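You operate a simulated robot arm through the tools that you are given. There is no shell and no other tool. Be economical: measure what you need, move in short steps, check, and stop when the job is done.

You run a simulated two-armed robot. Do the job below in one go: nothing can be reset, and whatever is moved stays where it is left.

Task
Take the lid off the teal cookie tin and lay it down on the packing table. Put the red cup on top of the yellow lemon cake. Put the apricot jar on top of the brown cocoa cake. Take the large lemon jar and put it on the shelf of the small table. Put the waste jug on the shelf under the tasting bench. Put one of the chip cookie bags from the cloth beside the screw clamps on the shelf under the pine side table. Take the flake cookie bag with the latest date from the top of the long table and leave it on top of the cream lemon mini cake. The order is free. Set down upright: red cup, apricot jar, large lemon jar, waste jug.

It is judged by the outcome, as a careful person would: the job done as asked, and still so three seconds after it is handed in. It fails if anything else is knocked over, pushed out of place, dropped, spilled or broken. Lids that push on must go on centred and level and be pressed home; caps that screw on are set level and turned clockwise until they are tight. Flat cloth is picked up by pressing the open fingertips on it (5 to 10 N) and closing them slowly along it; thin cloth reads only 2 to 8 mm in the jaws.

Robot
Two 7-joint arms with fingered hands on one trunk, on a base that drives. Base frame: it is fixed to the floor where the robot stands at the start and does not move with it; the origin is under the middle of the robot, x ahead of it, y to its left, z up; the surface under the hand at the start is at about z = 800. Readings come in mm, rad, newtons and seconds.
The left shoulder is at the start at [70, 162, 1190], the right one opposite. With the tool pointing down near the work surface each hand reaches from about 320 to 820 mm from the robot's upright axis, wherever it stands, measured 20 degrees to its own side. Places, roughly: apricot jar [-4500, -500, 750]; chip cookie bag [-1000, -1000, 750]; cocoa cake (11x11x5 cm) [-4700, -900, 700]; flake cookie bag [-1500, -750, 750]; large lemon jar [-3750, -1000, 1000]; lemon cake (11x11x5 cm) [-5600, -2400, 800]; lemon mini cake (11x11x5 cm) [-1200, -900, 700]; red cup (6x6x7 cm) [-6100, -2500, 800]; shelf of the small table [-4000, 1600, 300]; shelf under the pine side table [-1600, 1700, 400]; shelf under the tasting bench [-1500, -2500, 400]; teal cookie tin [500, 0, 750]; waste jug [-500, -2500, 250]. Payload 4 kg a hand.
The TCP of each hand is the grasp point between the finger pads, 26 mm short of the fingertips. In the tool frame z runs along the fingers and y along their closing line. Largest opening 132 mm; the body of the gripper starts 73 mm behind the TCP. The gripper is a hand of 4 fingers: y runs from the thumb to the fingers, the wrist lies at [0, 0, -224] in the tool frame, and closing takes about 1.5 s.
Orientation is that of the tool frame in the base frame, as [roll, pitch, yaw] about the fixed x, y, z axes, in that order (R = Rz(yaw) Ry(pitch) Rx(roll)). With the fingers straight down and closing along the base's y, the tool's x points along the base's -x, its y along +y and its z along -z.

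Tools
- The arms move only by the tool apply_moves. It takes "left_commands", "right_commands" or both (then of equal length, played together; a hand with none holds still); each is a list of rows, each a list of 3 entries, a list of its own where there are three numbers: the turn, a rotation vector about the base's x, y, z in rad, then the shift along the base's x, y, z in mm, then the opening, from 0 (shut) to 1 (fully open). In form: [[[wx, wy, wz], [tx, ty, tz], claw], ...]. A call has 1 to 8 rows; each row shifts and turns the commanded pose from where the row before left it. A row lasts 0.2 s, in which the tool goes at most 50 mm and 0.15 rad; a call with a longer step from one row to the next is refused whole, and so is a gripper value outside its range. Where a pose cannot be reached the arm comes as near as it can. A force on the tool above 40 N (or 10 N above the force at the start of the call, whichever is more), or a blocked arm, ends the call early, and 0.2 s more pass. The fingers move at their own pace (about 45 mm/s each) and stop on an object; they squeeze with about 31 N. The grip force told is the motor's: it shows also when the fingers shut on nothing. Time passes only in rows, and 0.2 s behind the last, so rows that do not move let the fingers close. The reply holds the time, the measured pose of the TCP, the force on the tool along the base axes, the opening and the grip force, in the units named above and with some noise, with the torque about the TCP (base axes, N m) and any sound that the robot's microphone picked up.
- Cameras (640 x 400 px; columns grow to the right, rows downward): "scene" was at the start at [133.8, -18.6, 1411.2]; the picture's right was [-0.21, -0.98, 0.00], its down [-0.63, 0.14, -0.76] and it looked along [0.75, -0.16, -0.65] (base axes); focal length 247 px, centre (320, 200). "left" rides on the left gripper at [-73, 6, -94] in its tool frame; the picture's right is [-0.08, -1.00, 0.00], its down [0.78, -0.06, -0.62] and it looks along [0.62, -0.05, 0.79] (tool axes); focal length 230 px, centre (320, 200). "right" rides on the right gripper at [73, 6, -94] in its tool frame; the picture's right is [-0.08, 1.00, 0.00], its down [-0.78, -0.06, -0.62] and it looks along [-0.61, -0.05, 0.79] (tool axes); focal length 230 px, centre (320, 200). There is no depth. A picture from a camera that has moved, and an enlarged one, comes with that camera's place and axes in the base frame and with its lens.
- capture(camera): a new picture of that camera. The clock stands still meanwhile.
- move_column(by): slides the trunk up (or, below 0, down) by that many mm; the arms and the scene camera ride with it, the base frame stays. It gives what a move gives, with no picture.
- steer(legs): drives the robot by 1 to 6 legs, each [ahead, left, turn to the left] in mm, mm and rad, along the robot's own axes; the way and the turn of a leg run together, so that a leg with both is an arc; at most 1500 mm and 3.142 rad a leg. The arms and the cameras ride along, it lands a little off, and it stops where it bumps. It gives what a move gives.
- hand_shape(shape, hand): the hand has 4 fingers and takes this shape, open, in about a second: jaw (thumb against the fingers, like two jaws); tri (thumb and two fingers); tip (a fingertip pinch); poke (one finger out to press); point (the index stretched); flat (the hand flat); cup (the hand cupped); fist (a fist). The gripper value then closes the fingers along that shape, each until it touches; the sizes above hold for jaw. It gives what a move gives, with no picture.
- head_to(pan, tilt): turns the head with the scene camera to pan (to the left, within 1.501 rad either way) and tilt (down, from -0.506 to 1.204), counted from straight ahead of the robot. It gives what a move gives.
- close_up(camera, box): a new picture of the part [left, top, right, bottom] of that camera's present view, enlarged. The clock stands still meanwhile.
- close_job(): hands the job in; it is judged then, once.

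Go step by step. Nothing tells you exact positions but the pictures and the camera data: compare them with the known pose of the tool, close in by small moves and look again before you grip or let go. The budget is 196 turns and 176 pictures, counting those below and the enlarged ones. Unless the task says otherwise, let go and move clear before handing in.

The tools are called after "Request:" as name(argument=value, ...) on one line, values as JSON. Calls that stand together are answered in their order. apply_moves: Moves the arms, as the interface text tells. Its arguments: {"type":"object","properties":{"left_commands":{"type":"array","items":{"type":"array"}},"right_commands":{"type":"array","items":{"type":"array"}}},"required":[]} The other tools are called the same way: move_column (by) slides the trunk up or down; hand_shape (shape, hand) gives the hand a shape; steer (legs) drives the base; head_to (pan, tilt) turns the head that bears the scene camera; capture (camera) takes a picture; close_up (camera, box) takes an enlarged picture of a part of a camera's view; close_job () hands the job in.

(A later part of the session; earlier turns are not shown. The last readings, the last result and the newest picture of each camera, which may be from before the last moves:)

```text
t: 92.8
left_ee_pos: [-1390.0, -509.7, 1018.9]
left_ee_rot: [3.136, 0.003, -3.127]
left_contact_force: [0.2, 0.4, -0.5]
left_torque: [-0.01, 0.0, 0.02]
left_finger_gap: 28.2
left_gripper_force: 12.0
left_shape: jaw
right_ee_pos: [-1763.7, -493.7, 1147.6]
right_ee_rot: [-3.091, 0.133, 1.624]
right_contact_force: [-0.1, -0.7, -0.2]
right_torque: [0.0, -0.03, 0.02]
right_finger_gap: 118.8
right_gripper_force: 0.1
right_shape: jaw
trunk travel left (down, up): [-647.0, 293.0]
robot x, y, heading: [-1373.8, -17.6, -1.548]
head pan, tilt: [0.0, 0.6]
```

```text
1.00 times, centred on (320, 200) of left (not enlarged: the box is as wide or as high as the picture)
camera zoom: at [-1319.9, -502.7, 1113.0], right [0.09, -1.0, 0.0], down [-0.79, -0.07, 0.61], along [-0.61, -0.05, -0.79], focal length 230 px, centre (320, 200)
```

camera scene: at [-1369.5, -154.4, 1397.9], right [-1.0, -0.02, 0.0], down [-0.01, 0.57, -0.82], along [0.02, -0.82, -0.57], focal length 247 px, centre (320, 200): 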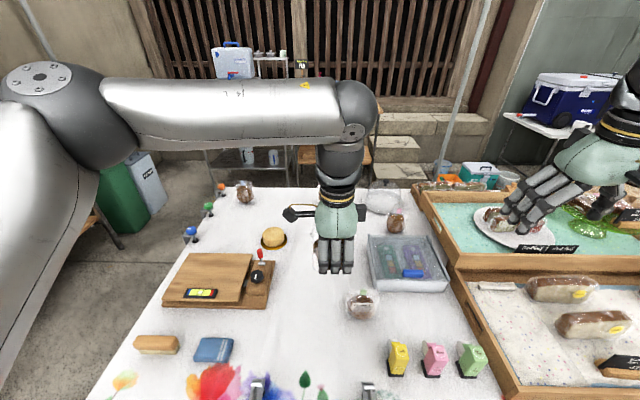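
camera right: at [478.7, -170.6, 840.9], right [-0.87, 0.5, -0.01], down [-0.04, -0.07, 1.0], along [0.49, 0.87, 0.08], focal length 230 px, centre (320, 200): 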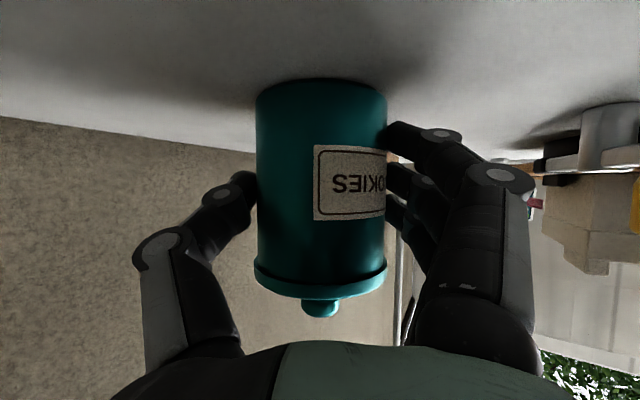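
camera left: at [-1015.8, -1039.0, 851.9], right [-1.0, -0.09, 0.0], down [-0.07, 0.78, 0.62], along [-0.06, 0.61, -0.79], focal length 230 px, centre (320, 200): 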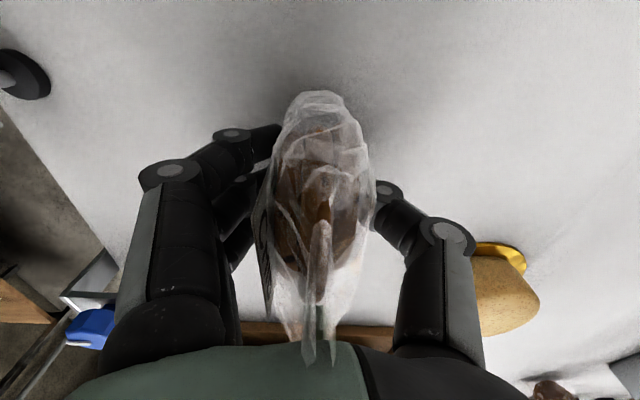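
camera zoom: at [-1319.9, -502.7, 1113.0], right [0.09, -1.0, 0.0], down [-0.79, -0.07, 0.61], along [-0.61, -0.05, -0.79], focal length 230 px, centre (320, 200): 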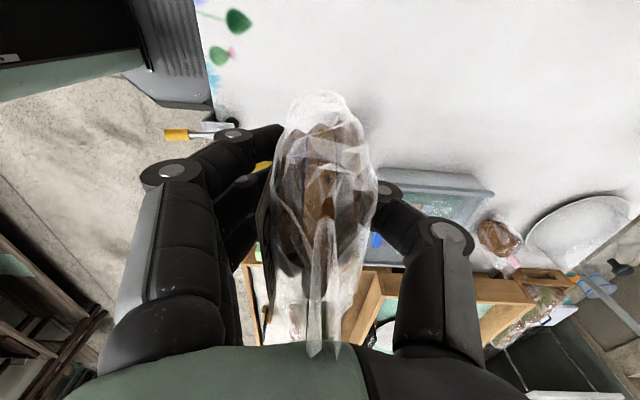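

Bag C (the nearest) is FLAKE 12 OCT; the other two labels face the far side, which I'll read later from there. First deliver the chip bag: turn to face the pine side table.

Request:
steer(legs=[[-100, 0, 0], [0, 0, 3.1]])

Request:
head_to(pan=0.0, tilt=0.4)

Request:
capture(camera="scene")

```text
t: 101.2
left_ee_pos: [-1335.9, 577.5, 1018.8]
left_ee_rot: [3.136, 0.003, -0.031]
left_contact_force: [-0.2, 0.0, -1.0]
left_torque: [0.0, 0.02, 0.03]
left_finger_gap: 28.0
left_gripper_force: 11.8
left_shape: jaw
right_ee_pos: [-963.3, 544.9, 1147.3]
right_ee_rot: [-3.091, 0.132, -1.56]
right_contact_force: [-0.4, -0.6, -1.1]
right_torque: [-0.02, 0.0, -0.02]
right_finger_gap: 118.5
right_gripper_force: 0.1
right_shape: jaw
trunk travel left (down, up): [-647.0, 293.0]
robot x, y, heading: [-1375.1, 82.4, 1.553]
head pan, tilt: [0.0, 0.6]
```

```text
t: 101.9
left_ee_pos: [-1335.9, 578.2, 1019.5]
left_ee_rot: [3.135, 0.004, -0.033]
left_contact_force: [-1.0, -0.6, -0.9]
left_torque: [-0.01, -0.01, -0.02]
left_finger_gap: 27.5
left_gripper_force: 12.6
left_shape: jaw
right_ee_pos: [-963.5, 545.6, 1148.2]
right_ee_rot: [-3.091, 0.133, -1.561]
right_contact_force: [0.7, -0.5, -0.6]
right_torque: [0.01, 0.01, 0.01]
right_finger_gap: 118.5
right_gripper_force: 0.0
right_shape: jaw
trunk travel left (down, up): [-647.0, 293.0]
robot x, y, heading: [-1374.3, 85.0, 1.547]
head pan, tilt: [0.0, 0.4]
```

```text
117 pictures are left
camera scene: at [-1371.6, 226.9, 1416.1], right [1.0, -0.02, 0.0], down [-0.01, -0.39, -0.92], along [0.02, 0.92, -0.39], focal length 247 px, centre (320, 200)
```

scene: 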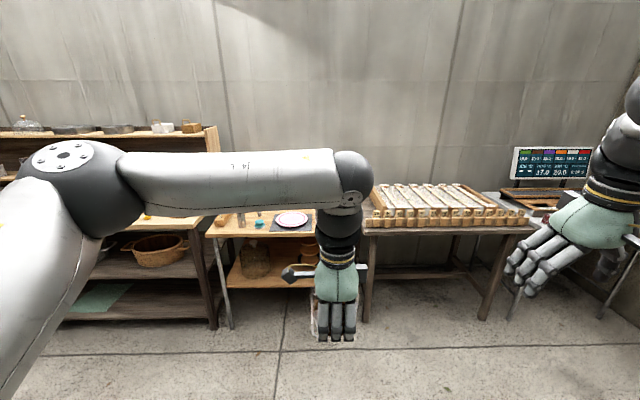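

The pine side table is the light one ahead-left with the pink plate; its shelf carries a jar or basket. A closer look.

Request:
close_up(camera="scene", box=[190, 190, 390, 340])

```text
2.67 times, centred on (290, 265) of scene
camera zoom: at [-1371.6, 226.9, 1416.1], right [1.0, -0.02, 0.0], down [-0.01, -0.39, -0.92], along [0.02, 0.92, -0.39], focal length 658 px, centre (400, 27)
```

zoom: 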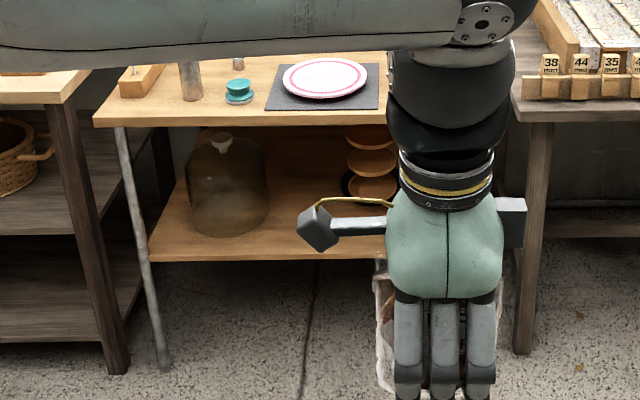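

Shelf z≈400, front edge y≈1355, free space between the glass bottle and the plates around x=-1565. I tuck the right hand, pitch the left hand forward, and lower the trunk here.

Request:
apply_moves(left_commands=[[[0.15, 0, 0], [-10, 0, 0], 0], [[0.15, 0, 0], [-10, 0, 0], 0], [[0.15, 0, 0], [-10, 0, 0], 0], [[0.15, 0, 0], [-10, 0, 0], 0], [[0.15, 0, 0], [-10, 0, 0], 0], [[0, 0, 0], [-10, 0, 0], 0]], right_commands=[[[0, 0, 0], [-10, -25, 25], 0.9], [[0, 0, 0], [-10, -25, 25], 0.9], [[0, 0, 0], [-10, -25, 25], 0.9], [[0, 0, 0], [-10, -25, 25], 0.9], [[0, 0, 0], [-10, -20, 25], 0.9], [[0, 0, 0], [-10, -20, 25], 0.9]])

Request:
move_column(by=-450)

Request:
capture(camera="scene")

Request:
capture(camera="left")

```text
t: 103.3
left_ee_pos: [-1396.9, 576.8, 1018.4]
left_ee_rot: [-2.397, 0.023, -0.021]
left_contact_force: [0.2, -0.1, -1.4]
left_torque: [0.0, -0.05, -0.03]
left_finger_gap: 27.6
left_gripper_force: 11.6
left_shape: jaw
right_ee_pos: [-1030.4, 409.9, 1250.8]
right_ee_rot: [-3.091, 0.135, -1.561]
right_contact_force: [-0.7, 0.0, -0.6]
right_torque: [-0.01, -0.03, -0.02]
right_finger_gap: 118.7
right_gripper_force: 0.0
right_shape: jaw
right hand out of reach, approached as far as the arm can: row 5, 6
trunk travel left (down, up): [-647.0, 293.0]
robot x, y, heading: [-1375.5, 82.0, 1.553]
head pan, tilt: [0.0, 0.4]
```

```text
refused: -450 is not a number from -400 to 400
```

```text
115 pictures are left
camera scene: at [-1373.3, 226.4, 1416.2], right [1.0, -0.02, 0.0], down [-0.01, -0.39, -0.92], along [0.02, 0.92, -0.39], focal length 247 px, centre (320, 200)
```

scene: 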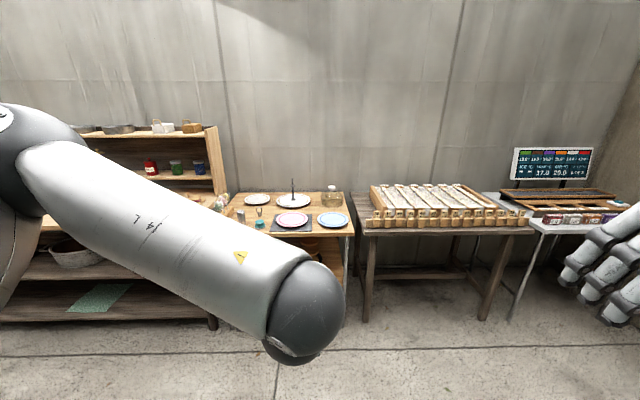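

```text
114 pictures are left
camera left: at [-1471.6, 512.5, 1085.2], right [-0.05, 0.73, 0.68], down [0.79, -0.39, 0.48], along [0.61, 0.56, -0.56], focal length 230 px, centre (320, 200)
```

left: 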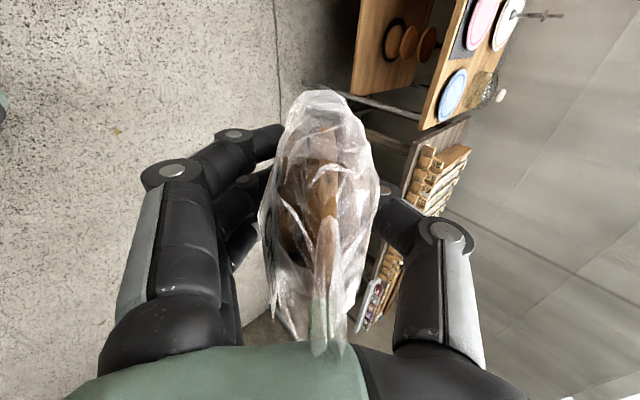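

The column only moves 400 at a time. I lower it 400 and drive nearer.

Request:
move_column(by=-400)

Request:
steer(legs=[[450, 40, 0.02]])

Request:
head_to(pan=0.3, tilt=0.5)

Request:
capture(camera="scene")

```text
t: 107.1
left_ee_pos: [-1395.5, 578.2, 618.4]
left_ee_rot: [-2.396, 0.025, -0.022]
left_contact_force: [-0.6, -0.2, -0.2]
left_torque: [0.0, 0.01, 0.01]
left_finger_gap: 27.7
left_gripper_force: 12.1
left_shape: jaw
right_ee_pos: [-1030.1, 410.8, 851.7]
right_ee_rot: [-3.092, 0.136, -1.561]
right_contact_force: [-0.7, 0.6, 0.0]
right_torque: [0.0, 0.01, 0.01]
right_finger_gap: 118.4
right_gripper_force: 0.1
right_shape: jaw
trunk travel left (down, up): [-247.0, 693.0]
robot x, y, heading: [-1377.8, 85.6, 1.554]
head pan, tilt: [0.0, 0.4]
```

```text
t: 109.8
left_ee_pos: [-1437.2, 1023.0, 617.9]
left_ee_rot: [-2.399, 0.025, -0.006]
left_contact_force: [0.5, 0.2, -0.6]
left_torque: [0.01, 0.03, -0.03]
left_finger_gap: 28.0
left_gripper_force: 11.5
left_shape: jaw
right_ee_pos: [-1068.5, 861.6, 850.7]
right_ee_rot: [-3.092, 0.133, -1.545]
right_contact_force: [-0.8, -1.0, -0.3]
right_torque: [-0.02, 0.03, 0.02]
right_finger_gap: 118.8
right_gripper_force: 0.1
right_shape: jaw
trunk travel left (down, up): [-247.0, 693.0]
robot x, y, heading: [-1406.7, 527.7, 1.565]
head pan, tilt: [0.0, 0.4]
```

```text
t: 110.6
left_ee_pos: [-1437.7, 1023.1, 618.1]
left_ee_rot: [-2.397, 0.024, -0.005]
left_contact_force: [-1.0, 0.0, -0.9]
left_torque: [-0.03, 0.0, 0.03]
left_finger_gap: 27.4
left_gripper_force: 12.0
left_shape: jaw
right_ee_pos: [-1068.2, 859.8, 849.6]
right_ee_rot: [-3.093, 0.136, -1.544]
right_contact_force: [0.8, 0.7, 0.2]
right_torque: [-0.02, 0.04, -0.02]
right_finger_gap: 118.4
right_gripper_force: 0.0
right_shape: jaw
trunk travel left (down, up): [-247.0, 693.0]
robot x, y, heading: [-1403.8, 531.8, 1.565]
head pan, tilt: [0.3, 0.499]
```

```text
113 pictures are left
camera scene: at [-1434.9, 666.4, 1007.1], right [0.96, 0.29, 0.0], down [0.14, -0.46, -0.88], along [-0.25, 0.84, -0.48], focal length 247 px, centre (320, 200)
```

scene: 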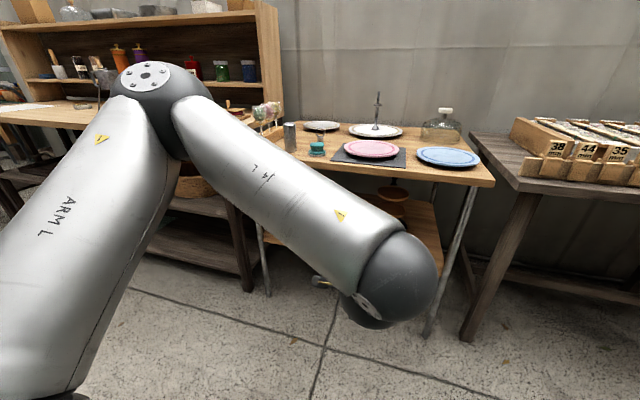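

I drive 170 mm closer, then line the hand up with the free shelf spot in front of the opening.

Request:
steer(legs=[[160, 0, 0]])

Request:
apply_moves(left_commands=[[[0, 0, 0], [-25, 0, -20], 0], [[0, 0, 0], [-25, 0, -20], 0], [[0, 0, 0], [-25, 0, -20], 0], [[0, 0, 0], [-25, 0, -20], 0], [[0, 0, 0], [-25, 0, -20], 0], [[0, 0, 0], [0, 0, -20], 0]])

Request:
head_to(pan=0.1, tilt=0.6)

Request:
capture(camera="scene")

Request:
capture(camera="left")

```text
t: 112.0
left_ee_pos: [-1435.1, 1182.7, 617.6]
left_ee_rot: [-2.398, 0.025, -0.005]
left_contact_force: [-0.6, 0.3, -1.3]
left_torque: [-0.01, 0.03, -0.01]
left_finger_gap: 27.6
left_gripper_force: 11.7
left_shape: jaw
right_ee_pos: [-1067.2, 1019.4, 850.4]
right_ee_rot: [-3.093, 0.136, -1.547]
right_contact_force: [1.2, 0.4, 0.6]
right_torque: [-0.03, 0.01, -0.03]
right_finger_gap: 118.6
right_gripper_force: 0.1
right_shape: jaw
trunk travel left (down, up): [-247.0, 693.0]
robot x, y, heading: [-1408.8, 686.2, 1.566]
head pan, tilt: [0.3, 0.499]
```

```text
t: 113.4
left_ee_pos: [-1562.2, 1181.4, 500.4]
left_ee_rot: [-2.397, 0.025, -0.006]
left_contact_force: [-0.6, 1.0, -0.4]
left_torque: [-0.01, 0.01, 0.04]
left_finger_gap: 27.5
left_gripper_force: 12.2
left_shape: jaw
right_ee_pos: [-1067.5, 1019.8, 850.1]
right_ee_rot: [-3.092, 0.134, -1.546]
right_contact_force: [-0.2, -1.3, -0.3]
right_torque: [0.0, 0.02, -0.01]
right_finger_gap: 118.5
right_gripper_force: 0.1
right_shape: jaw
trunk travel left (down, up): [-247.0, 693.0]
robot x, y, heading: [-1408.7, 693.8, 1.566]
head pan, tilt: [0.3, 0.499]
```

```text
t: 114.2
left_ee_pos: [-1560.7, 1181.9, 499.6]
left_ee_rot: [-2.395, 0.025, -0.005]
left_contact_force: [0.2, 0.6, 0.1]
left_torque: [0.01, 0.0, 0.01]
left_finger_gap: 27.4
left_gripper_force: 12.5
left_shape: jaw
right_ee_pos: [-1067.3, 1019.7, 849.9]
right_ee_rot: [-3.094, 0.135, -1.548]
right_contact_force: [0.1, -0.1, 0.2]
right_torque: [-0.02, -0.02, -0.02]
right_finger_gap: 118.6
right_gripper_force: 0.1
right_shape: jaw
trunk travel left (down, up): [-247.0, 693.0]
robot x, y, heading: [-1411.0, 687.5, 1.563]
head pan, tilt: [0.099, 0.6]
```

```text
112 pictures are left
camera scene: at [-1415.7, 827.0, 998.0], right [1.0, 0.09, 0.0], down [0.05, -0.56, -0.83], along [-0.08, 0.82, -0.56], focal length 247 px, centre (320, 200)
```

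scene: 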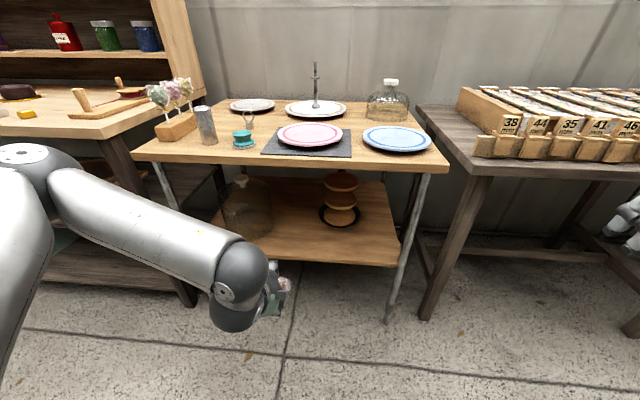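

```text
111 pictures are left
camera left: at [-1634.7, 1116.0, 566.8], right [-0.06, 0.73, 0.68], down [0.79, -0.38, 0.48], along [0.6, 0.56, -0.56], focal length 230 px, centre (320, 200)
```

left: 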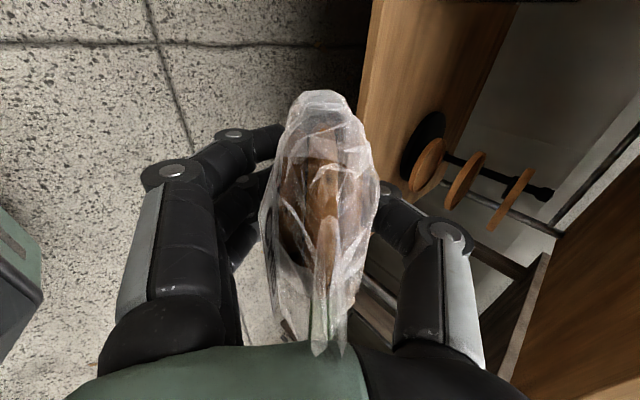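

The path in is clear. I lower to z≈470 and slide the bag in over the shelf.

Request:
apply_moves(left_commands=[[[0, 0, 0], [0, 0, -30], 0], [[0, 0, 0], [0, 40, 0], 0], [[0, 0, 0], [0, 45, 0], 0], [[0, 0, 0], [0, 45, 0], 0], [[0, 0, 0], [0, 45, 0], 0], [[0, 0, 0], [0, 40, 0], 0], [[0, 0, 0], [0, 30, 0], 0], [[0, 0, 0], [0, 0, 0], 0]])

Request:
capture(camera="scene")

Request:
capture(camera="left")

```text
t: 116.0
left_ee_pos: [-1559.6, 1426.5, 468.5]
left_ee_rot: [-2.399, 0.023, -0.005]
left_contact_force: [-0.3, 0.0, -0.8]
left_torque: [0.01, 0.01, 0.02]
left_finger_gap: 27.6
left_gripper_force: 11.9
left_shape: jaw
right_ee_pos: [-1067.7, 1019.9, 849.7]
right_ee_rot: [-3.093, 0.135, -1.546]
right_contact_force: [-0.6, 0.7, 0.2]
right_torque: [0.01, 0.0, 0.01]
right_finger_gap: 118.7
right_gripper_force: 0.0
right_shape: jaw
trunk travel left (down, up): [-247.0, 693.0]
robot x, y, heading: [-1412.8, 689.2, 1.563]
head pan, tilt: [0.099, 0.6]
```

```text
110 pictures are left
camera scene: at [-1415.7, 827.0, 997.9], right [1.0, 0.09, 0.0], down [0.05, -0.56, -0.82], along [-0.08, 0.82, -0.57], focal length 247 px, centre (320, 200)
```

scene: 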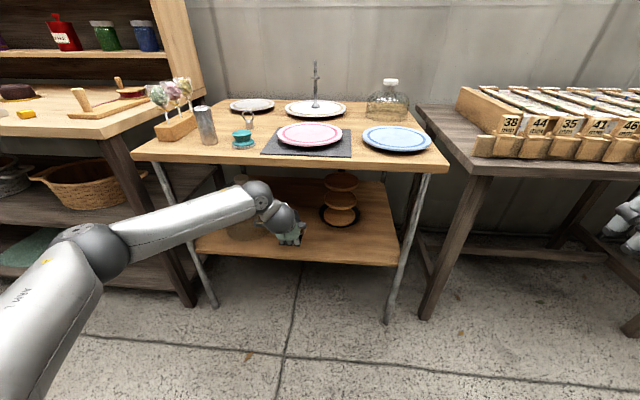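

```text
109 pictures are left
camera left: at [-1632.9, 1361.1, 534.7], right [-0.06, 0.73, 0.68], down [0.79, -0.38, 0.48], along [0.61, 0.56, -0.56], focal length 230 px, centre (320, 200)
```

left: 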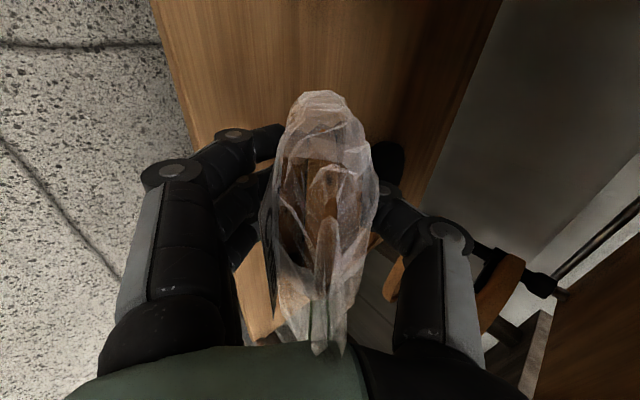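

In place; I lower onto the shelf until I feel contact.

Request:
apply_moves(left_commands=[[[0, 0, 0], [0, 5, -6], 0], [[0, 0, 0], [0, 0, -5], 0], [[0, 0, 0], [0, 0, -5], 0], [[0, 0, 0], [0, 0, -4], 0], [[0, 0, 0], [0, 0, -4], 0]])

```text
t: 117.2
left_ee_pos: [-1561.2, 1431.9, 444.5]
left_ee_rot: [-2.396, 0.023, -0.004]
left_contact_force: [-0.4, -1.0, -1.6]
left_torque: [-0.01, 0.0, 0.01]
left_finger_gap: 27.4
left_gripper_force: 11.7
left_shape: jaw
right_ee_pos: [-1068.8, 1018.8, 850.2]
right_ee_rot: [-3.093, 0.135, -1.546]
right_contact_force: [-0.6, 0.1, -0.3]
right_torque: [0.01, 0.0, 0.0]
right_finger_gap: 118.6
right_gripper_force: 0.1
right_shape: jaw
trunk travel left (down, up): [-247.0, 693.0]
robot x, y, heading: [-1405.5, 691.6, 1.564]
head pan, tilt: [0.099, 0.6]
```

Request:
apply_moves(left_commands=[[[0, 0, 0], [0, 0, -4], 0], [[0, 0, 0], [0, 0, -4], 0], [[0, 0, 0], [0, 0, -3], 0], [[0, 0, 0], [0, 0, -3], 0], [[0, 0, 0], [0, 0, -3], 0]])

Request:
close_up(camera="scene", box=[220, 170, 340, 270])

```text
t: 118.4
left_ee_pos: [-1560.1, 1432.0, 427.0]
left_ee_rot: [-2.398, 0.024, -0.007]
left_contact_force: [-0.1, -0.6, -1.3]
left_torque: [-0.01, 0.0, 0.01]
left_finger_gap: 27.7
left_gripper_force: 12.0
left_shape: jaw
right_ee_pos: [-1068.5, 1019.9, 851.0]
right_ee_rot: [-3.091, 0.136, -1.547]
right_contact_force: [-0.5, -0.7, -0.2]
right_torque: [0.0, 0.02, -0.03]
right_finger_gap: 118.5
right_gripper_force: 0.1
right_shape: jaw
trunk travel left (down, up): [-247.0, 693.0]
robot x, y, heading: [-1406.2, 690.0, 1.568]
head pan, tilt: [0.099, 0.6]
```

```text
4.00 times, centred on (280, 220) of scene
camera zoom: at [-1415.6, 827.1, 997.9], right [1.0, 0.09, 0.0], down [0.05, -0.56, -0.82], along [-0.08, 0.82, -0.57], focal length 987 px, centre (480, 120)
```

zoom: 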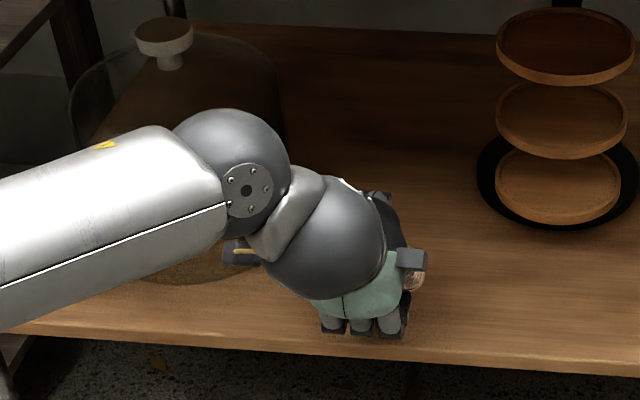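

No contact yet; the shelf is a bit lower than thought. I continue slowly.

Request:
apply_moves(left_commands=[[[0, 0, 0], [0, 0, -4], 0], [[0, 0, 0], [0, 0, -4], 0], [[0, 0, 0], [0, 0, -4], 0], [[0, 0, 0], [0, 0, -4], 0], [[0, 0, 0], [0, 0, -4], 0], [[0, 0, 0], [0, 0, -4], 0], [[0, 0, 0], [0, 0, -4], 0]])

Request:
capture(camera="left")

```text
t: 120.0
left_ee_pos: [-1561.3, 1433.3, 401.4]
left_ee_rot: [-2.394, 0.022, -0.005]
left_contact_force: [0.0, -1.6, 6.0]
left_torque: [0.03, -0.18, -0.02]
left_finger_gap: 27.4
left_gripper_force: 12.1
left_shape: jaw
right_ee_pos: [-1067.5, 1018.2, 850.3]
right_ee_rot: [-3.092, 0.136, -1.544]
right_contact_force: [0.3, 0.4, 0.5]
right_torque: [0.01, 0.02, 0.01]
right_finger_gap: 118.6
right_gripper_force: 0.1
right_shape: jaw
trunk travel left (down, up): [-247.0, 693.0]
robot x, y, heading: [-1408.8, 688.8, 1.562]
head pan, tilt: [0.099, 0.6]
```

```text
107 pictures are left
camera left: at [-1634.6, 1366.0, 467.6], right [-0.06, 0.73, 0.68], down [0.79, -0.38, 0.48], along [0.61, 0.57, -0.56], focal length 230 px, centre (320, 200)
```

left: 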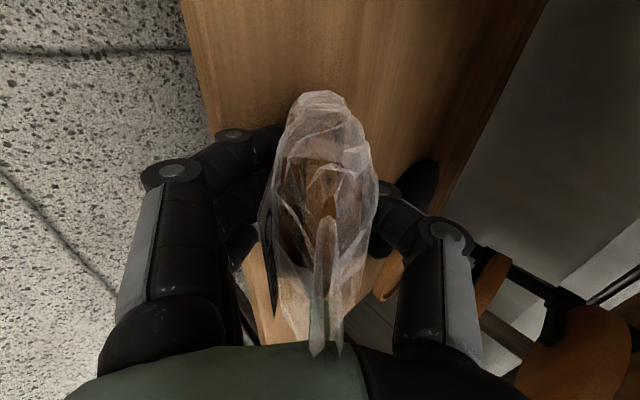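

Light contact at z≈401. I move 40 mm deeper for margin, settle, then open gently.

Request:
apply_moves(left_commands=[[[0, 0, 0], [0, 0, 5], 0], [[0, 0, 0], [0, 20, 0], 0], [[0, 0, 0], [0, 20, 0], 0], [[0, 0, 0], [0, 0, -3], 0], [[0, 0, 0], [0, 0, -3], 0], [[0, 0, 0], [0, 0, 0], 0.25], [[0, 0, 0], [0, 0, 0], 0.4], [[0, 0, 0], [0, 0, 0], 0.5]])

Request:
capture(camera="left")

Request:
close_up(camera="scene", box=[220, 170, 340, 270])

```text
t: 121.8
left_ee_pos: [-1559.5, 1473.9, 402.2]
left_ee_rot: [-2.391, 0.023, -0.003]
left_contact_force: [0.4, 4.4, 14.0]
left_torque: [0.04, -0.05, 0.03]
left_finger_gap: 58.3
left_gripper_force: 0.2
left_shape: jaw
right_ee_pos: [-1066.1, 1017.3, 850.8]
right_ee_rot: [-3.092, 0.137, -1.547]
right_contact_force: [0.7, 0.5, 0.7]
right_torque: [0.02, 0.01, -0.02]
right_finger_gap: 118.6
right_gripper_force: 0.1
right_shape: jaw
trunk travel left (down, up): [-247.0, 693.0]
robot x, y, heading: [-1411.3, 686.8, 1.564]
head pan, tilt: [0.099, 0.6]
```

```text
106 pictures are left
camera left: at [-1633.8, 1407.7, 468.3], right [-0.06, 0.73, 0.68], down [0.79, -0.38, 0.47], along [0.61, 0.57, -0.56], focal length 230 px, centre (320, 200)
```

left: 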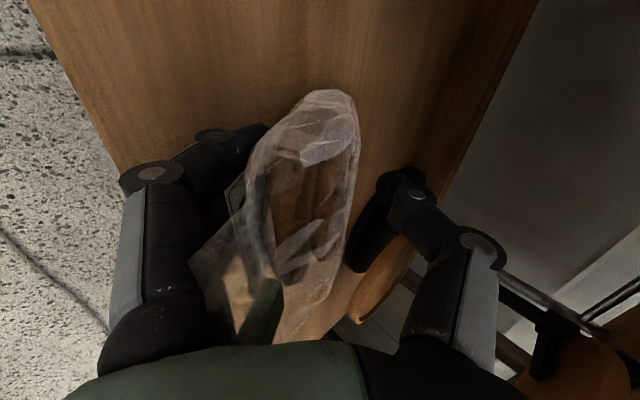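

```text
4.00 times, centred on (280, 220) of scene
camera zoom: at [-1415.3, 825.6, 998.4], right [1.0, 0.09, 0.0], down [0.05, -0.56, -0.83], along [-0.08, 0.82, -0.56], focal length 987 px, centre (480, 120)
```

zoom: 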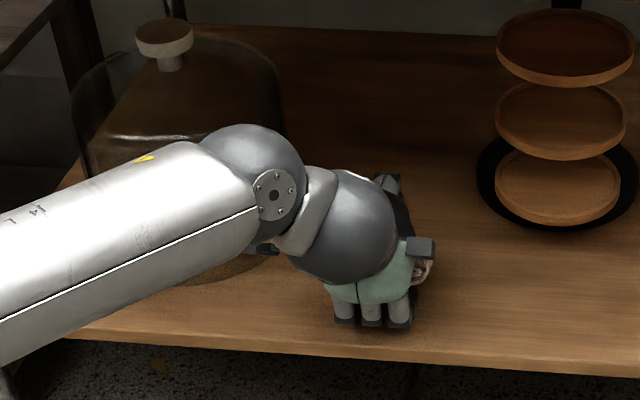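

The bag leans on the fingers. I re-grip, carry it 45 mm deeper, then release again so there is room to draw the fingers out.

Request:
apply_moves(left_commands=[[[0, 0, 0], [0, 0, 0], 0.1], [[0, 0, 0], [0, 0, 0], 0], [[0, 0, 0], [0, 0, 0], 0], [[0, 0, 0], [0, 0, 6], 0], [[0, 0, 0], [0, 15, 0], 0], [[0, 0, 0], [0, 15, 0], 0], [[0, 0, 0], [0, 15, 0], 0], [[0, 0, 0], [0, 0, 0], 0]])

Request:
apply_moves(left_commands=[[[0, 0, 0], [0, 0, -3], 0], [[0, 0, 0], [0, 0, 0], 0.3], [[0, 0, 0], [0, 0, 0], 0.5], [[0, 0, 0], [0, 0, 0], 0.5], [[0, 0, 0], [0, -10, 6], 0.5], [[0, 0, 0], [0, -12, 8], 0.5], [[0, 0, 0], [0, -14, 8], 0.5], [[0, 0, 0], [0, -14, 8], 0.5]])

Request:
capture(camera="left")

```text
t: 123.6
left_ee_pos: [-1562.2, 1517.1, 401.7]
left_ee_rot: [-2.398, 0.023, -0.005]
left_contact_force: [-0.5, -0.5, -1.2]
left_torque: [-0.01, -0.01, 0.0]
left_finger_gap: 31.9
left_gripper_force: 11.8
left_shape: jaw
right_ee_pos: [-1067.9, 1018.9, 850.4]
right_ee_rot: [-3.093, 0.138, -1.547]
right_contact_force: [1.5, -1.2, -0.2]
right_torque: [-0.01, 0.0, 0.01]
right_finger_gap: 118.4
right_gripper_force: 0.1
right_shape: jaw
trunk travel left (down, up): [-247.0, 693.0]
robot x, y, heading: [-1409.9, 687.0, 1.563]
head pan, tilt: [0.099, 0.6]
```

```text
t: 125.4
left_ee_pos: [-1560.8, 1466.2, 430.8]
left_ee_rot: [-2.396, 0.026, -0.008]
left_contact_force: [0.2, -0.3, -0.3]
left_torque: [0.02, 0.03, 0.04]
left_finger_gap: 65.8
left_gripper_force: 0.0
left_shape: jaw
right_ee_pos: [-1068.3, 1018.9, 850.2]
right_ee_rot: [-3.092, 0.137, -1.546]
right_contact_force: [0.8, 0.2, -0.6]
right_torque: [0.0, 0.01, -0.01]
right_finger_gap: 118.3
right_gripper_force: 0.0
right_shape: jaw
trunk travel left (down, up): [-247.0, 693.0]
robot x, y, heading: [-1407.7, 688.0, 1.566]
head pan, tilt: [0.099, 0.6]
```

```text
104 pictures are left
camera left: at [-1634.2, 1400.7, 498.4], right [-0.06, 0.73, 0.68], down [0.79, -0.38, 0.48], along [0.61, 0.56, -0.56], focal length 230 px, centre (320, 200)
```

left: 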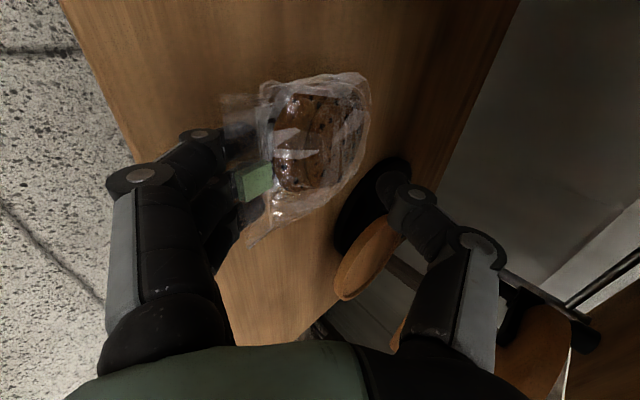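

The bag is lying down well inside. I draw the hand straight out toward the robot.

Request:
apply_moves(left_commands=[[[0, 0, 0], [0, -20, 2], 0.5], [[0, 0, 0], [0, -30, 2], 0.5], [[0, 0, 0], [0, -40, 4], 0.5], [[0, 0, 0], [0, -45, 0], 0.5], [[0, 0, 0], [0, -45, 0], 0.5], [[0, 0, 0], [0, -45, 0], 0.5], [[0, 0, 0], [0, -45, 0], 0.5]])

Request:
close_up(camera="scene", box=[220, 170, 340, 270])

```text
t: 127.0
left_ee_pos: [-1562.5, 1196.6, 439.8]
left_ee_rot: [-2.398, 0.025, -0.007]
left_contact_force: [-0.3, 0.3, -0.2]
left_torque: [0.01, 0.0, -0.01]
left_finger_gap: 65.6
left_gripper_force: 0.0
left_shape: jaw
right_ee_pos: [-1067.2, 1018.9, 850.5]
right_ee_rot: [-3.093, 0.137, -1.547]
right_contact_force: [0.0, 0.2, 0.0]
right_torque: [0.03, -0.01, 0.0]
right_finger_gap: 118.8
right_gripper_force: 0.0
right_shape: jaw
trunk travel left (down, up): [-247.0, 693.0]
robot x, y, heading: [-1409.5, 689.3, 1.568]
head pan, tilt: [0.099, 0.6]
```

```text
4.00 times, centred on (280, 220) of scene
camera zoom: at [-1415.0, 826.7, 997.9], right [1.0, 0.09, 0.0], down [0.05, -0.56, -0.83], along [-0.08, 0.82, -0.56], focal length 987 px, centre (480, 120)
```

zoom: 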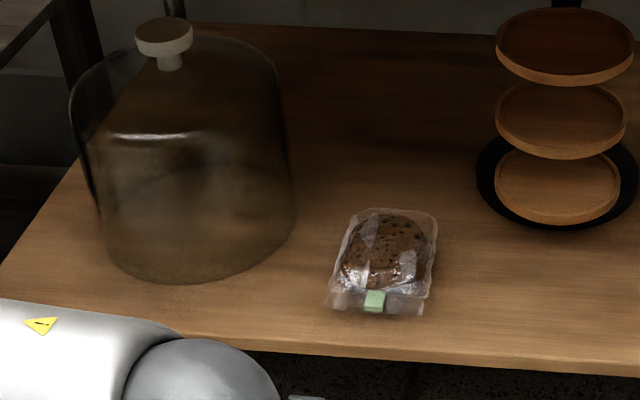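

Chip bag lies neatly on the pine shelf. Now back away, raise the trunk and fold the left hand.

Request:
steer(legs=[[-450, 0, 0]])

Request:
move_column(by=400)

Request:
apply_moves(left_commands=[[[-0.15, 0, 0], [10, -20, 40], 0.9], [[-0.15, 0, 0], [10, -20, 40], 0.9], [[-0.15, 0, 0], [10, -20, 40], 0.9], [[-0.15, 0, 0], [10, -20, 40], 0.9], [[-0.15, 0, 0], [10, -10, 40], 0.9], [[0, 0, 0], [0, 0, 40], 0.9]])

Request:
steer(legs=[[0, 0, -1.57], [1000, 0, 0], [0, 0, -1.57]])

Request:
head_to(pan=0.0, tilt=0.4)

Request:
capture(camera="scene")

```text
t: 129.7
left_ee_pos: [-1564.3, 740.4, 438.3]
left_ee_rot: [-2.397, 0.024, -0.008]
left_contact_force: [1.0, -0.2, 0.3]
left_torque: [-0.01, 0.0, 0.0]
left_finger_gap: 65.8
left_gripper_force: 0.0
left_shape: jaw
right_ee_pos: [-1071.0, 563.3, 850.4]
right_ee_rot: [-3.095, 0.136, -1.546]
right_contact_force: [0.6, -0.5, -1.1]
right_torque: [0.01, -0.01, 0.02]
right_finger_gap: 118.7
right_gripper_force: 0.1
right_shape: jaw
trunk travel left (down, up): [-247.0, 693.0]
robot x, y, heading: [-1417.2, 233.3, 1.565]
head pan, tilt: [0.099, 0.6]
```

```text
t: 133.6
left_ee_pos: [-1564.2, 740.4, 838.9]
left_ee_rot: [-2.398, 0.025, -0.006]
left_contact_force: [-0.3, -0.6, 0.5]
left_torque: [0.04, -0.04, 0.04]
left_finger_gap: 65.6
left_gripper_force: 0.1
left_shape: jaw
right_ee_pos: [-1070.9, 563.8, 1249.5]
right_ee_rot: [-3.093, 0.136, -1.546]
right_contact_force: [0.5, 0.1, -0.2]
right_torque: [-0.02, 0.01, 0.0]
right_finger_gap: 118.6
right_gripper_force: 0.1
right_shape: jaw
trunk travel left (down, up): [-647.0, 293.0]
robot x, y, heading: [-1412.8, 234.3, 1.561]
head pan, tilt: [0.099, 0.6]
```

```text
t: 134.9
left_ee_pos: [-1512.7, 650.0, 1080.0]
left_ee_rot: [3.137, 0.013, -0.02]
left_contact_force: [0.5, 0.4, -0.6]
left_torque: [0.03, -0.02, 0.01]
left_finger_gap: 118.7
left_gripper_force: 0.0
left_shape: jaw
right_ee_pos: [-1070.2, 560.8, 1250.0]
right_ee_rot: [-3.093, 0.139, -1.547]
right_contact_force: [0.7, -0.4, -0.2]
right_torque: [0.0, -0.01, 0.03]
right_finger_gap: 118.3
right_gripper_force: 0.2
right_shape: jaw
trunk travel left (down, up): [-647.0, 293.0]
robot x, y, heading: [-1411.8, 234.5, 1.56]
head pan, tilt: [0.099, 0.6]
```

```text
t: 147.7
left_ee_pos: [-290.7, -184.4, 1079.5]
left_ee_rot: [3.135, 0.013, -3.121]
left_contact_force: [-0.2, -0.3, 0.0]
left_torque: [0.02, 0.01, -0.03]
left_finger_gap: 118.6
left_gripper_force: 0.0
left_shape: jaw
right_ee_pos: [-738.1, -115.1, 1250.6]
right_ee_rot: [-3.091, 0.135, 1.635]
right_contact_force: [0.2, 0.5, -0.3]
right_torque: [0.01, 0.02, 0.04]
right_finger_gap: 118.3
right_gripper_force: 0.1
right_shape: jaw
trunk travel left (down, up): [-647.0, 293.0]
robot x, y, heading: [-409.3, 227.2, -1.537]
head pan, tilt: [0.099, 0.6]
```

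```text
t: 148.5
left_ee_pos: [-290.5, -184.1, 1078.1]
left_ee_rot: [3.137, 0.014, -3.122]
left_contact_force: [0.5, -0.1, 0.4]
left_torque: [-0.02, 0.0, 0.0]
left_finger_gap: 118.4
left_gripper_force: 0.1
left_shape: jaw
right_ee_pos: [-737.4, -114.4, 1250.2]
right_ee_rot: [-3.093, 0.135, 1.634]
right_contact_force: [-0.1, 1.3, 0.1]
right_torque: [0.01, 0.01, 0.03]
right_finger_gap: 118.7
right_gripper_force: 0.1
right_shape: jaw
trunk travel left (down, up): [-647.0, 293.0]
robot x, y, heading: [-410.2, 229.6, -1.541]
head pan, tilt: [0.0, 0.4]
```

```text
102 pictures are left
camera scene: at [-404.8, 85.2, 1416.1], right [-1.0, -0.03, 0.0], down [-0.01, 0.39, -0.92], along [0.03, -0.92, -0.39], focal length 247 px, centre (320, 200)
```

scene: 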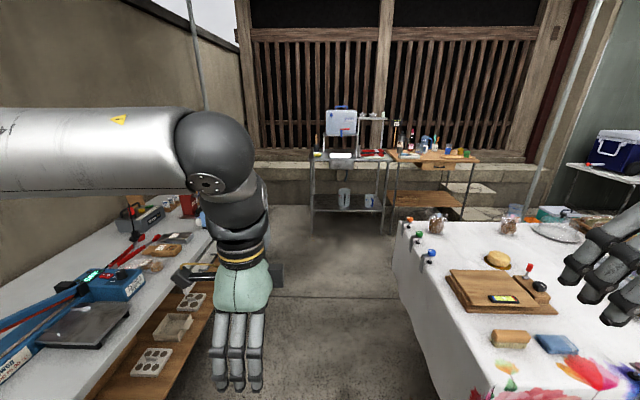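

Corridor is clear. I drive down it toward the rack with the jugs.

Request:
steer(legs=[[1500, 0, 0], [250, 0, -0.03]])

Request:
head_to(pan=-0.05, tilt=0.55)

Request:
capture(camera="scene")

Request:
head_to(pan=-1.45, tilt=0.35)

Request:
capture(camera="scene")

```text
t: 157.3
left_ee_pos: [-244.5, -1930.0, 1079.7]
left_ee_rot: [3.138, 0.013, 3.137]
left_contact_force: [0.3, -0.2, -0.5]
left_torque: [-0.02, 0.02, -0.03]
left_finger_gap: 118.7
left_gripper_force: 0.0
left_shape: jaw
right_ee_pos: [-689.7, -1848.0, 1250.4]
right_ee_rot: [-3.093, 0.135, 1.609]
right_contact_force: [-0.3, 0.0, 0.0]
right_torque: [0.01, 0.02, -0.03]
right_finger_gap: 118.5
right_gripper_force: 0.2
right_shape: jaw
trunk travel left (down, up): [-647.0, 293.0]
robot x, y, heading: [-352.2, -1516.6, -1.558]
head pan, tilt: [0.0, 0.4]
```

```text
t: 158.0
left_ee_pos: [-244.1, -1930.3, 1079.0]
left_ee_rot: [3.135, 0.013, 3.137]
left_contact_force: [0.0, -1.0, 1.2]
left_torque: [-0.01, 0.01, -0.01]
left_finger_gap: 118.7
left_gripper_force: 0.1
left_shape: jaw
right_ee_pos: [-689.7, -1849.4, 1250.0]
right_ee_rot: [-3.092, 0.136, 1.611]
right_contact_force: [-0.2, 0.6, 0.4]
right_torque: [0.01, -0.02, 0.02]
right_finger_gap: 118.6
right_gripper_force: 0.0
right_shape: jaw
trunk travel left (down, up): [-647.0, 293.0]
robot x, y, heading: [-355.2, -1514.0, -1.561]
head pan, tilt: [-0.051, 0.55]
```

```text
101 pictures are left
camera scene: at [-356.1, -1655.0, 1402.4], right [-1.0, 0.04, 0.0], down [0.02, 0.52, -0.85], along [-0.04, -0.85, -0.52], focal length 247 px, centre (320, 200)
```

scene: 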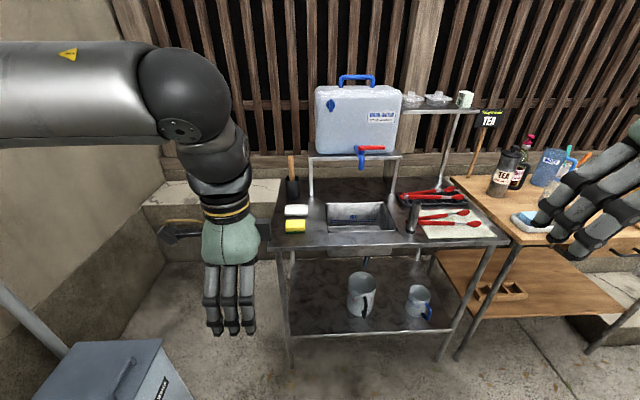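

```text
t: 159.5
left_ee_pos: [-244.4, -1930.4, 1077.9]
left_ee_rot: [3.136, 0.012, 3.136]
left_contact_force: [0.4, 0.8, 0.8]
left_torque: [0.0, -0.02, 0.03]
left_finger_gap: 118.7
left_gripper_force: 0.0
left_shape: jaw
right_ee_pos: [-689.1, -1849.7, 1251.2]
right_ee_rot: [-3.093, 0.135, 1.612]
right_contact_force: [-0.3, 0.6, -0.3]
right_torque: [-0.01, 0.03, -0.02]
right_finger_gap: 118.3
right_gripper_force: 0.0
right_shape: jaw
trunk travel left (down, up): [-647.0, 293.0]
robot x, y, heading: [-351.9, -1512.5, -1.558]
head pan, tilt: [-1.45, 0.351]
```

```text
100 pictures are left
camera scene: at [-444.7, -1576.7, 1420.7], right [-0.13, 0.99, 0.0], down [0.34, 0.04, -0.94], along [-0.93, -0.12, -0.34], focal length 247 px, centre (320, 200)
```

scene: 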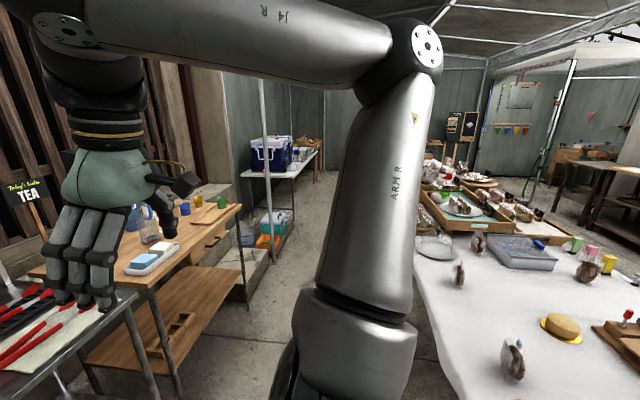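

Two jugs stand on the rack shelf: a bigger one under the sink drain and a smaller blue-handled one. I zoom to identify the waste jug.

Request:
head_to(pan=-0.05, tilt=0.55)

Request:
close_up(camera="scene", box=[330, 240, 450, 340])

Request:
close_up(camera="scene", box=[430, 150, 640, 380])

```text
t: 161.0
left_ee_pos: [-244.2, -1930.5, 1079.0]
left_ee_rot: [3.136, 0.011, 3.135]
left_contact_force: [-0.3, 0.0, -0.3]
left_torque: [-0.03, -0.03, 0.0]
left_finger_gap: 118.6
left_gripper_force: 0.1
left_shape: jaw
right_ee_pos: [-688.9, -1849.7, 1250.7]
right_ee_rot: [-3.091, 0.136, 1.611]
right_contact_force: [-0.5, -0.2, -0.2]
right_torque: [0.02, -0.03, 0.0]
right_finger_gap: 118.8
right_gripper_force: 0.0
right_shape: jaw
trunk travel left (down, up): [-647.0, 293.0]
robot x, y, heading: [-355.6, -1513.4, -1.568]
head pan, tilt: [-0.051, 0.55]
```

```text
4.00 times, centred on (390, 290) of scene
camera zoom: at [-356.2, -1654.3, 1402.5], right [-1.0, 0.04, 0.0], down [0.02, 0.52, -0.85], along [-0.04, -0.85, -0.52], focal length 987 px, centre (40, -160)
```

zoom: 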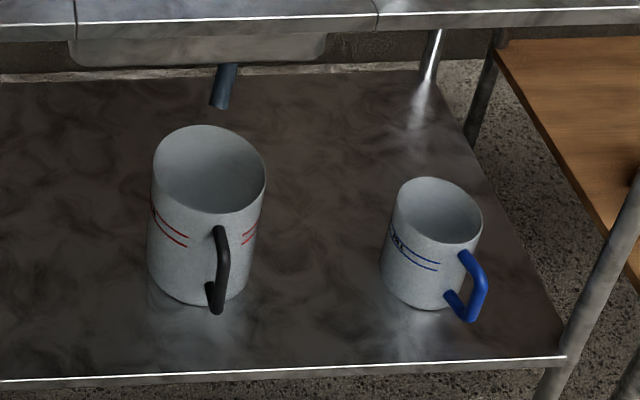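

```text
1.74 times, centred on (535, 265) of scene
camera zoom: at [-356.2, -1654.3, 1402.5], right [-1.0, 0.04, 0.0], down [0.02, 0.52, -0.85], along [-0.04, -0.85, -0.52], focal length 429 px, centre (-54, 87)
```

zoom: 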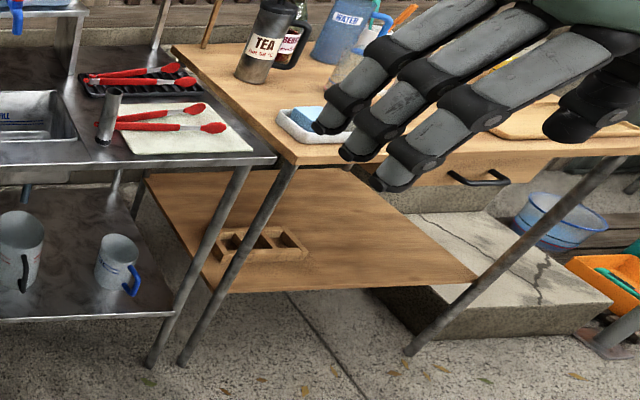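

The labels face away to the +x side. I lower the trunk 400 so the left hand camera can look at the jugs from that side.

Request:
move_column(by=-400)

Request:
apply_moves(left_commands=[[[0, 0, 0], [35, -20, -20], 0.9], [[0, 0, 0], [35, -20, -20], 0.9], [[0, 0, 0], [35, -20, -20], 0.9], [[0, 0, 0], [35, -20, -20], 0.9], [[0, 0, 0], [35, -20, -20], 0.9]])

Request:
close_up(camera="left", box=[400, 100, 640, 350])

```text
t: 164.9
left_ee_pos: [-243.5, -1930.4, 680.3]
left_ee_rot: [3.136, 0.014, 3.137]
left_contact_force: [0.2, -1.0, 0.2]
left_torque: [0.0, -0.03, 0.01]
left_finger_gap: 118.5
left_gripper_force: 0.0
left_shape: jaw
right_ee_pos: [-688.6, -1849.7, 850.1]
right_ee_rot: [-3.093, 0.135, 1.613]
right_contact_force: [0.3, 0.7, 0.4]
right_torque: [0.01, -0.02, 0.0]
right_finger_gap: 118.6
right_gripper_force: 0.1
right_shape: jaw
trunk travel left (down, up): [-247.0, 693.0]
robot x, y, heading: [-351.8, -1516.0, -1.56]
head pan, tilt: [-0.051, 0.55]
```

```text
t: 166.1
left_ee_pos: [-67.3, -2028.9, 577.8]
left_ee_rot: [3.136, 0.011, 3.136]
left_contact_force: [0.4, -0.1, -0.8]
left_torque: [-0.01, 0.01, 0.01]
left_finger_gap: 118.8
left_gripper_force: 0.1
left_shape: jaw
right_ee_pos: [-687.7, -1849.5, 850.9]
right_ee_rot: [-3.092, 0.137, 1.611]
right_contact_force: [0.6, -0.2, -0.8]
right_torque: [-0.06, 0.03, -0.02]
right_finger_gap: 118.5
right_gripper_force: 0.1
right_shape: jaw
trunk travel left (down, up): [-247.0, 693.0]
robot x, y, heading: [-354.5, -1510.7, -1.56]
head pan, tilt: [-0.051, 0.55]
```

```text
1.60 times, centred on (520, 225) of left
camera zoom: at [3.1, -2023.0, 672.1], right [0.07, -1.0, -0.01], down [-0.79, -0.06, 0.61], along [-0.61, -0.04, -0.8], focal length 368 px, centre (0, 160)
```

zoom: 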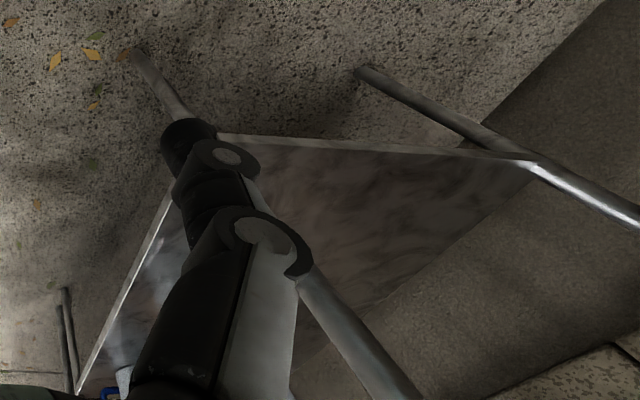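

That view misses them. With the head lower now, I try the scene camera, panned to the jugs.

Request:
head_to(pan=-0.3, tilt=0.6)

Request:
capture(camera="scene")

```text
t: 166.8
left_ee_pos: [-67.5, -2029.3, 579.5]
left_ee_rot: [3.137, 0.012, 3.138]
left_contact_force: [0.4, -0.8, -0.3]
left_torque: [0.04, 0.04, 0.0]
left_finger_gap: 118.8
left_gripper_force: 0.0
left_shape: jaw
right_ee_pos: [-688.5, -1849.3, 851.0]
right_ee_rot: [-3.094, 0.137, 1.61]
right_contact_force: [0.8, -0.1, -0.9]
right_torque: [0.01, 0.01, 0.03]
right_finger_gap: 118.6
right_gripper_force: 0.2
right_shape: jaw
trunk travel left (down, up): [-247.0, 693.0]
robot x, y, heading: [-356.1, -1510.9, -1.562]
head pan, tilt: [-0.3, 0.6]
```

```text
96 pictures are left
camera scene: at [-377.7, -1649.2, 998.0], right [-0.96, 0.29, 0.0], down [0.16, 0.54, -0.83], along [-0.24, -0.79, -0.56], focal length 247 px, centre (320, 200)
```

scene: 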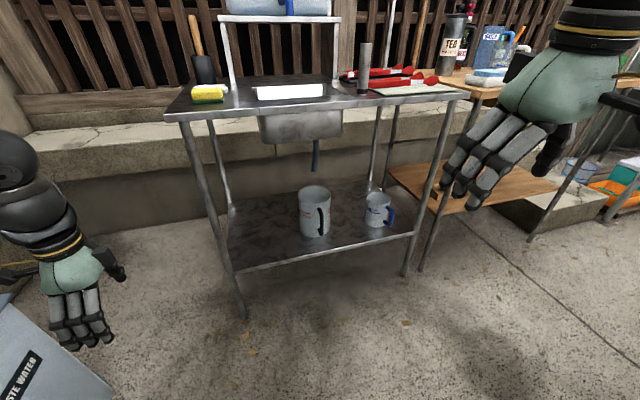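

Request:
close_up(camera="scene", box=[285, 170, 405, 245])

```text
5.33 times, centred on (345, 208) of scene
camera zoom: at [-377.7, -1649.2, 998.0], right [-0.96, 0.29, 0.0], down [0.16, 0.54, -0.83], along [-0.24, -0.79, -0.56], focal length 1316 px, centre (187, 160)
```

zoom: 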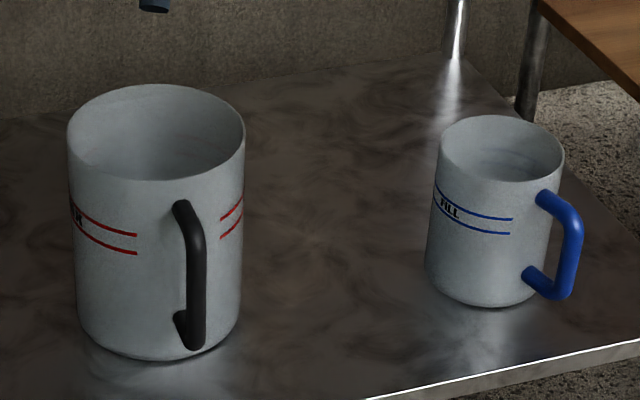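

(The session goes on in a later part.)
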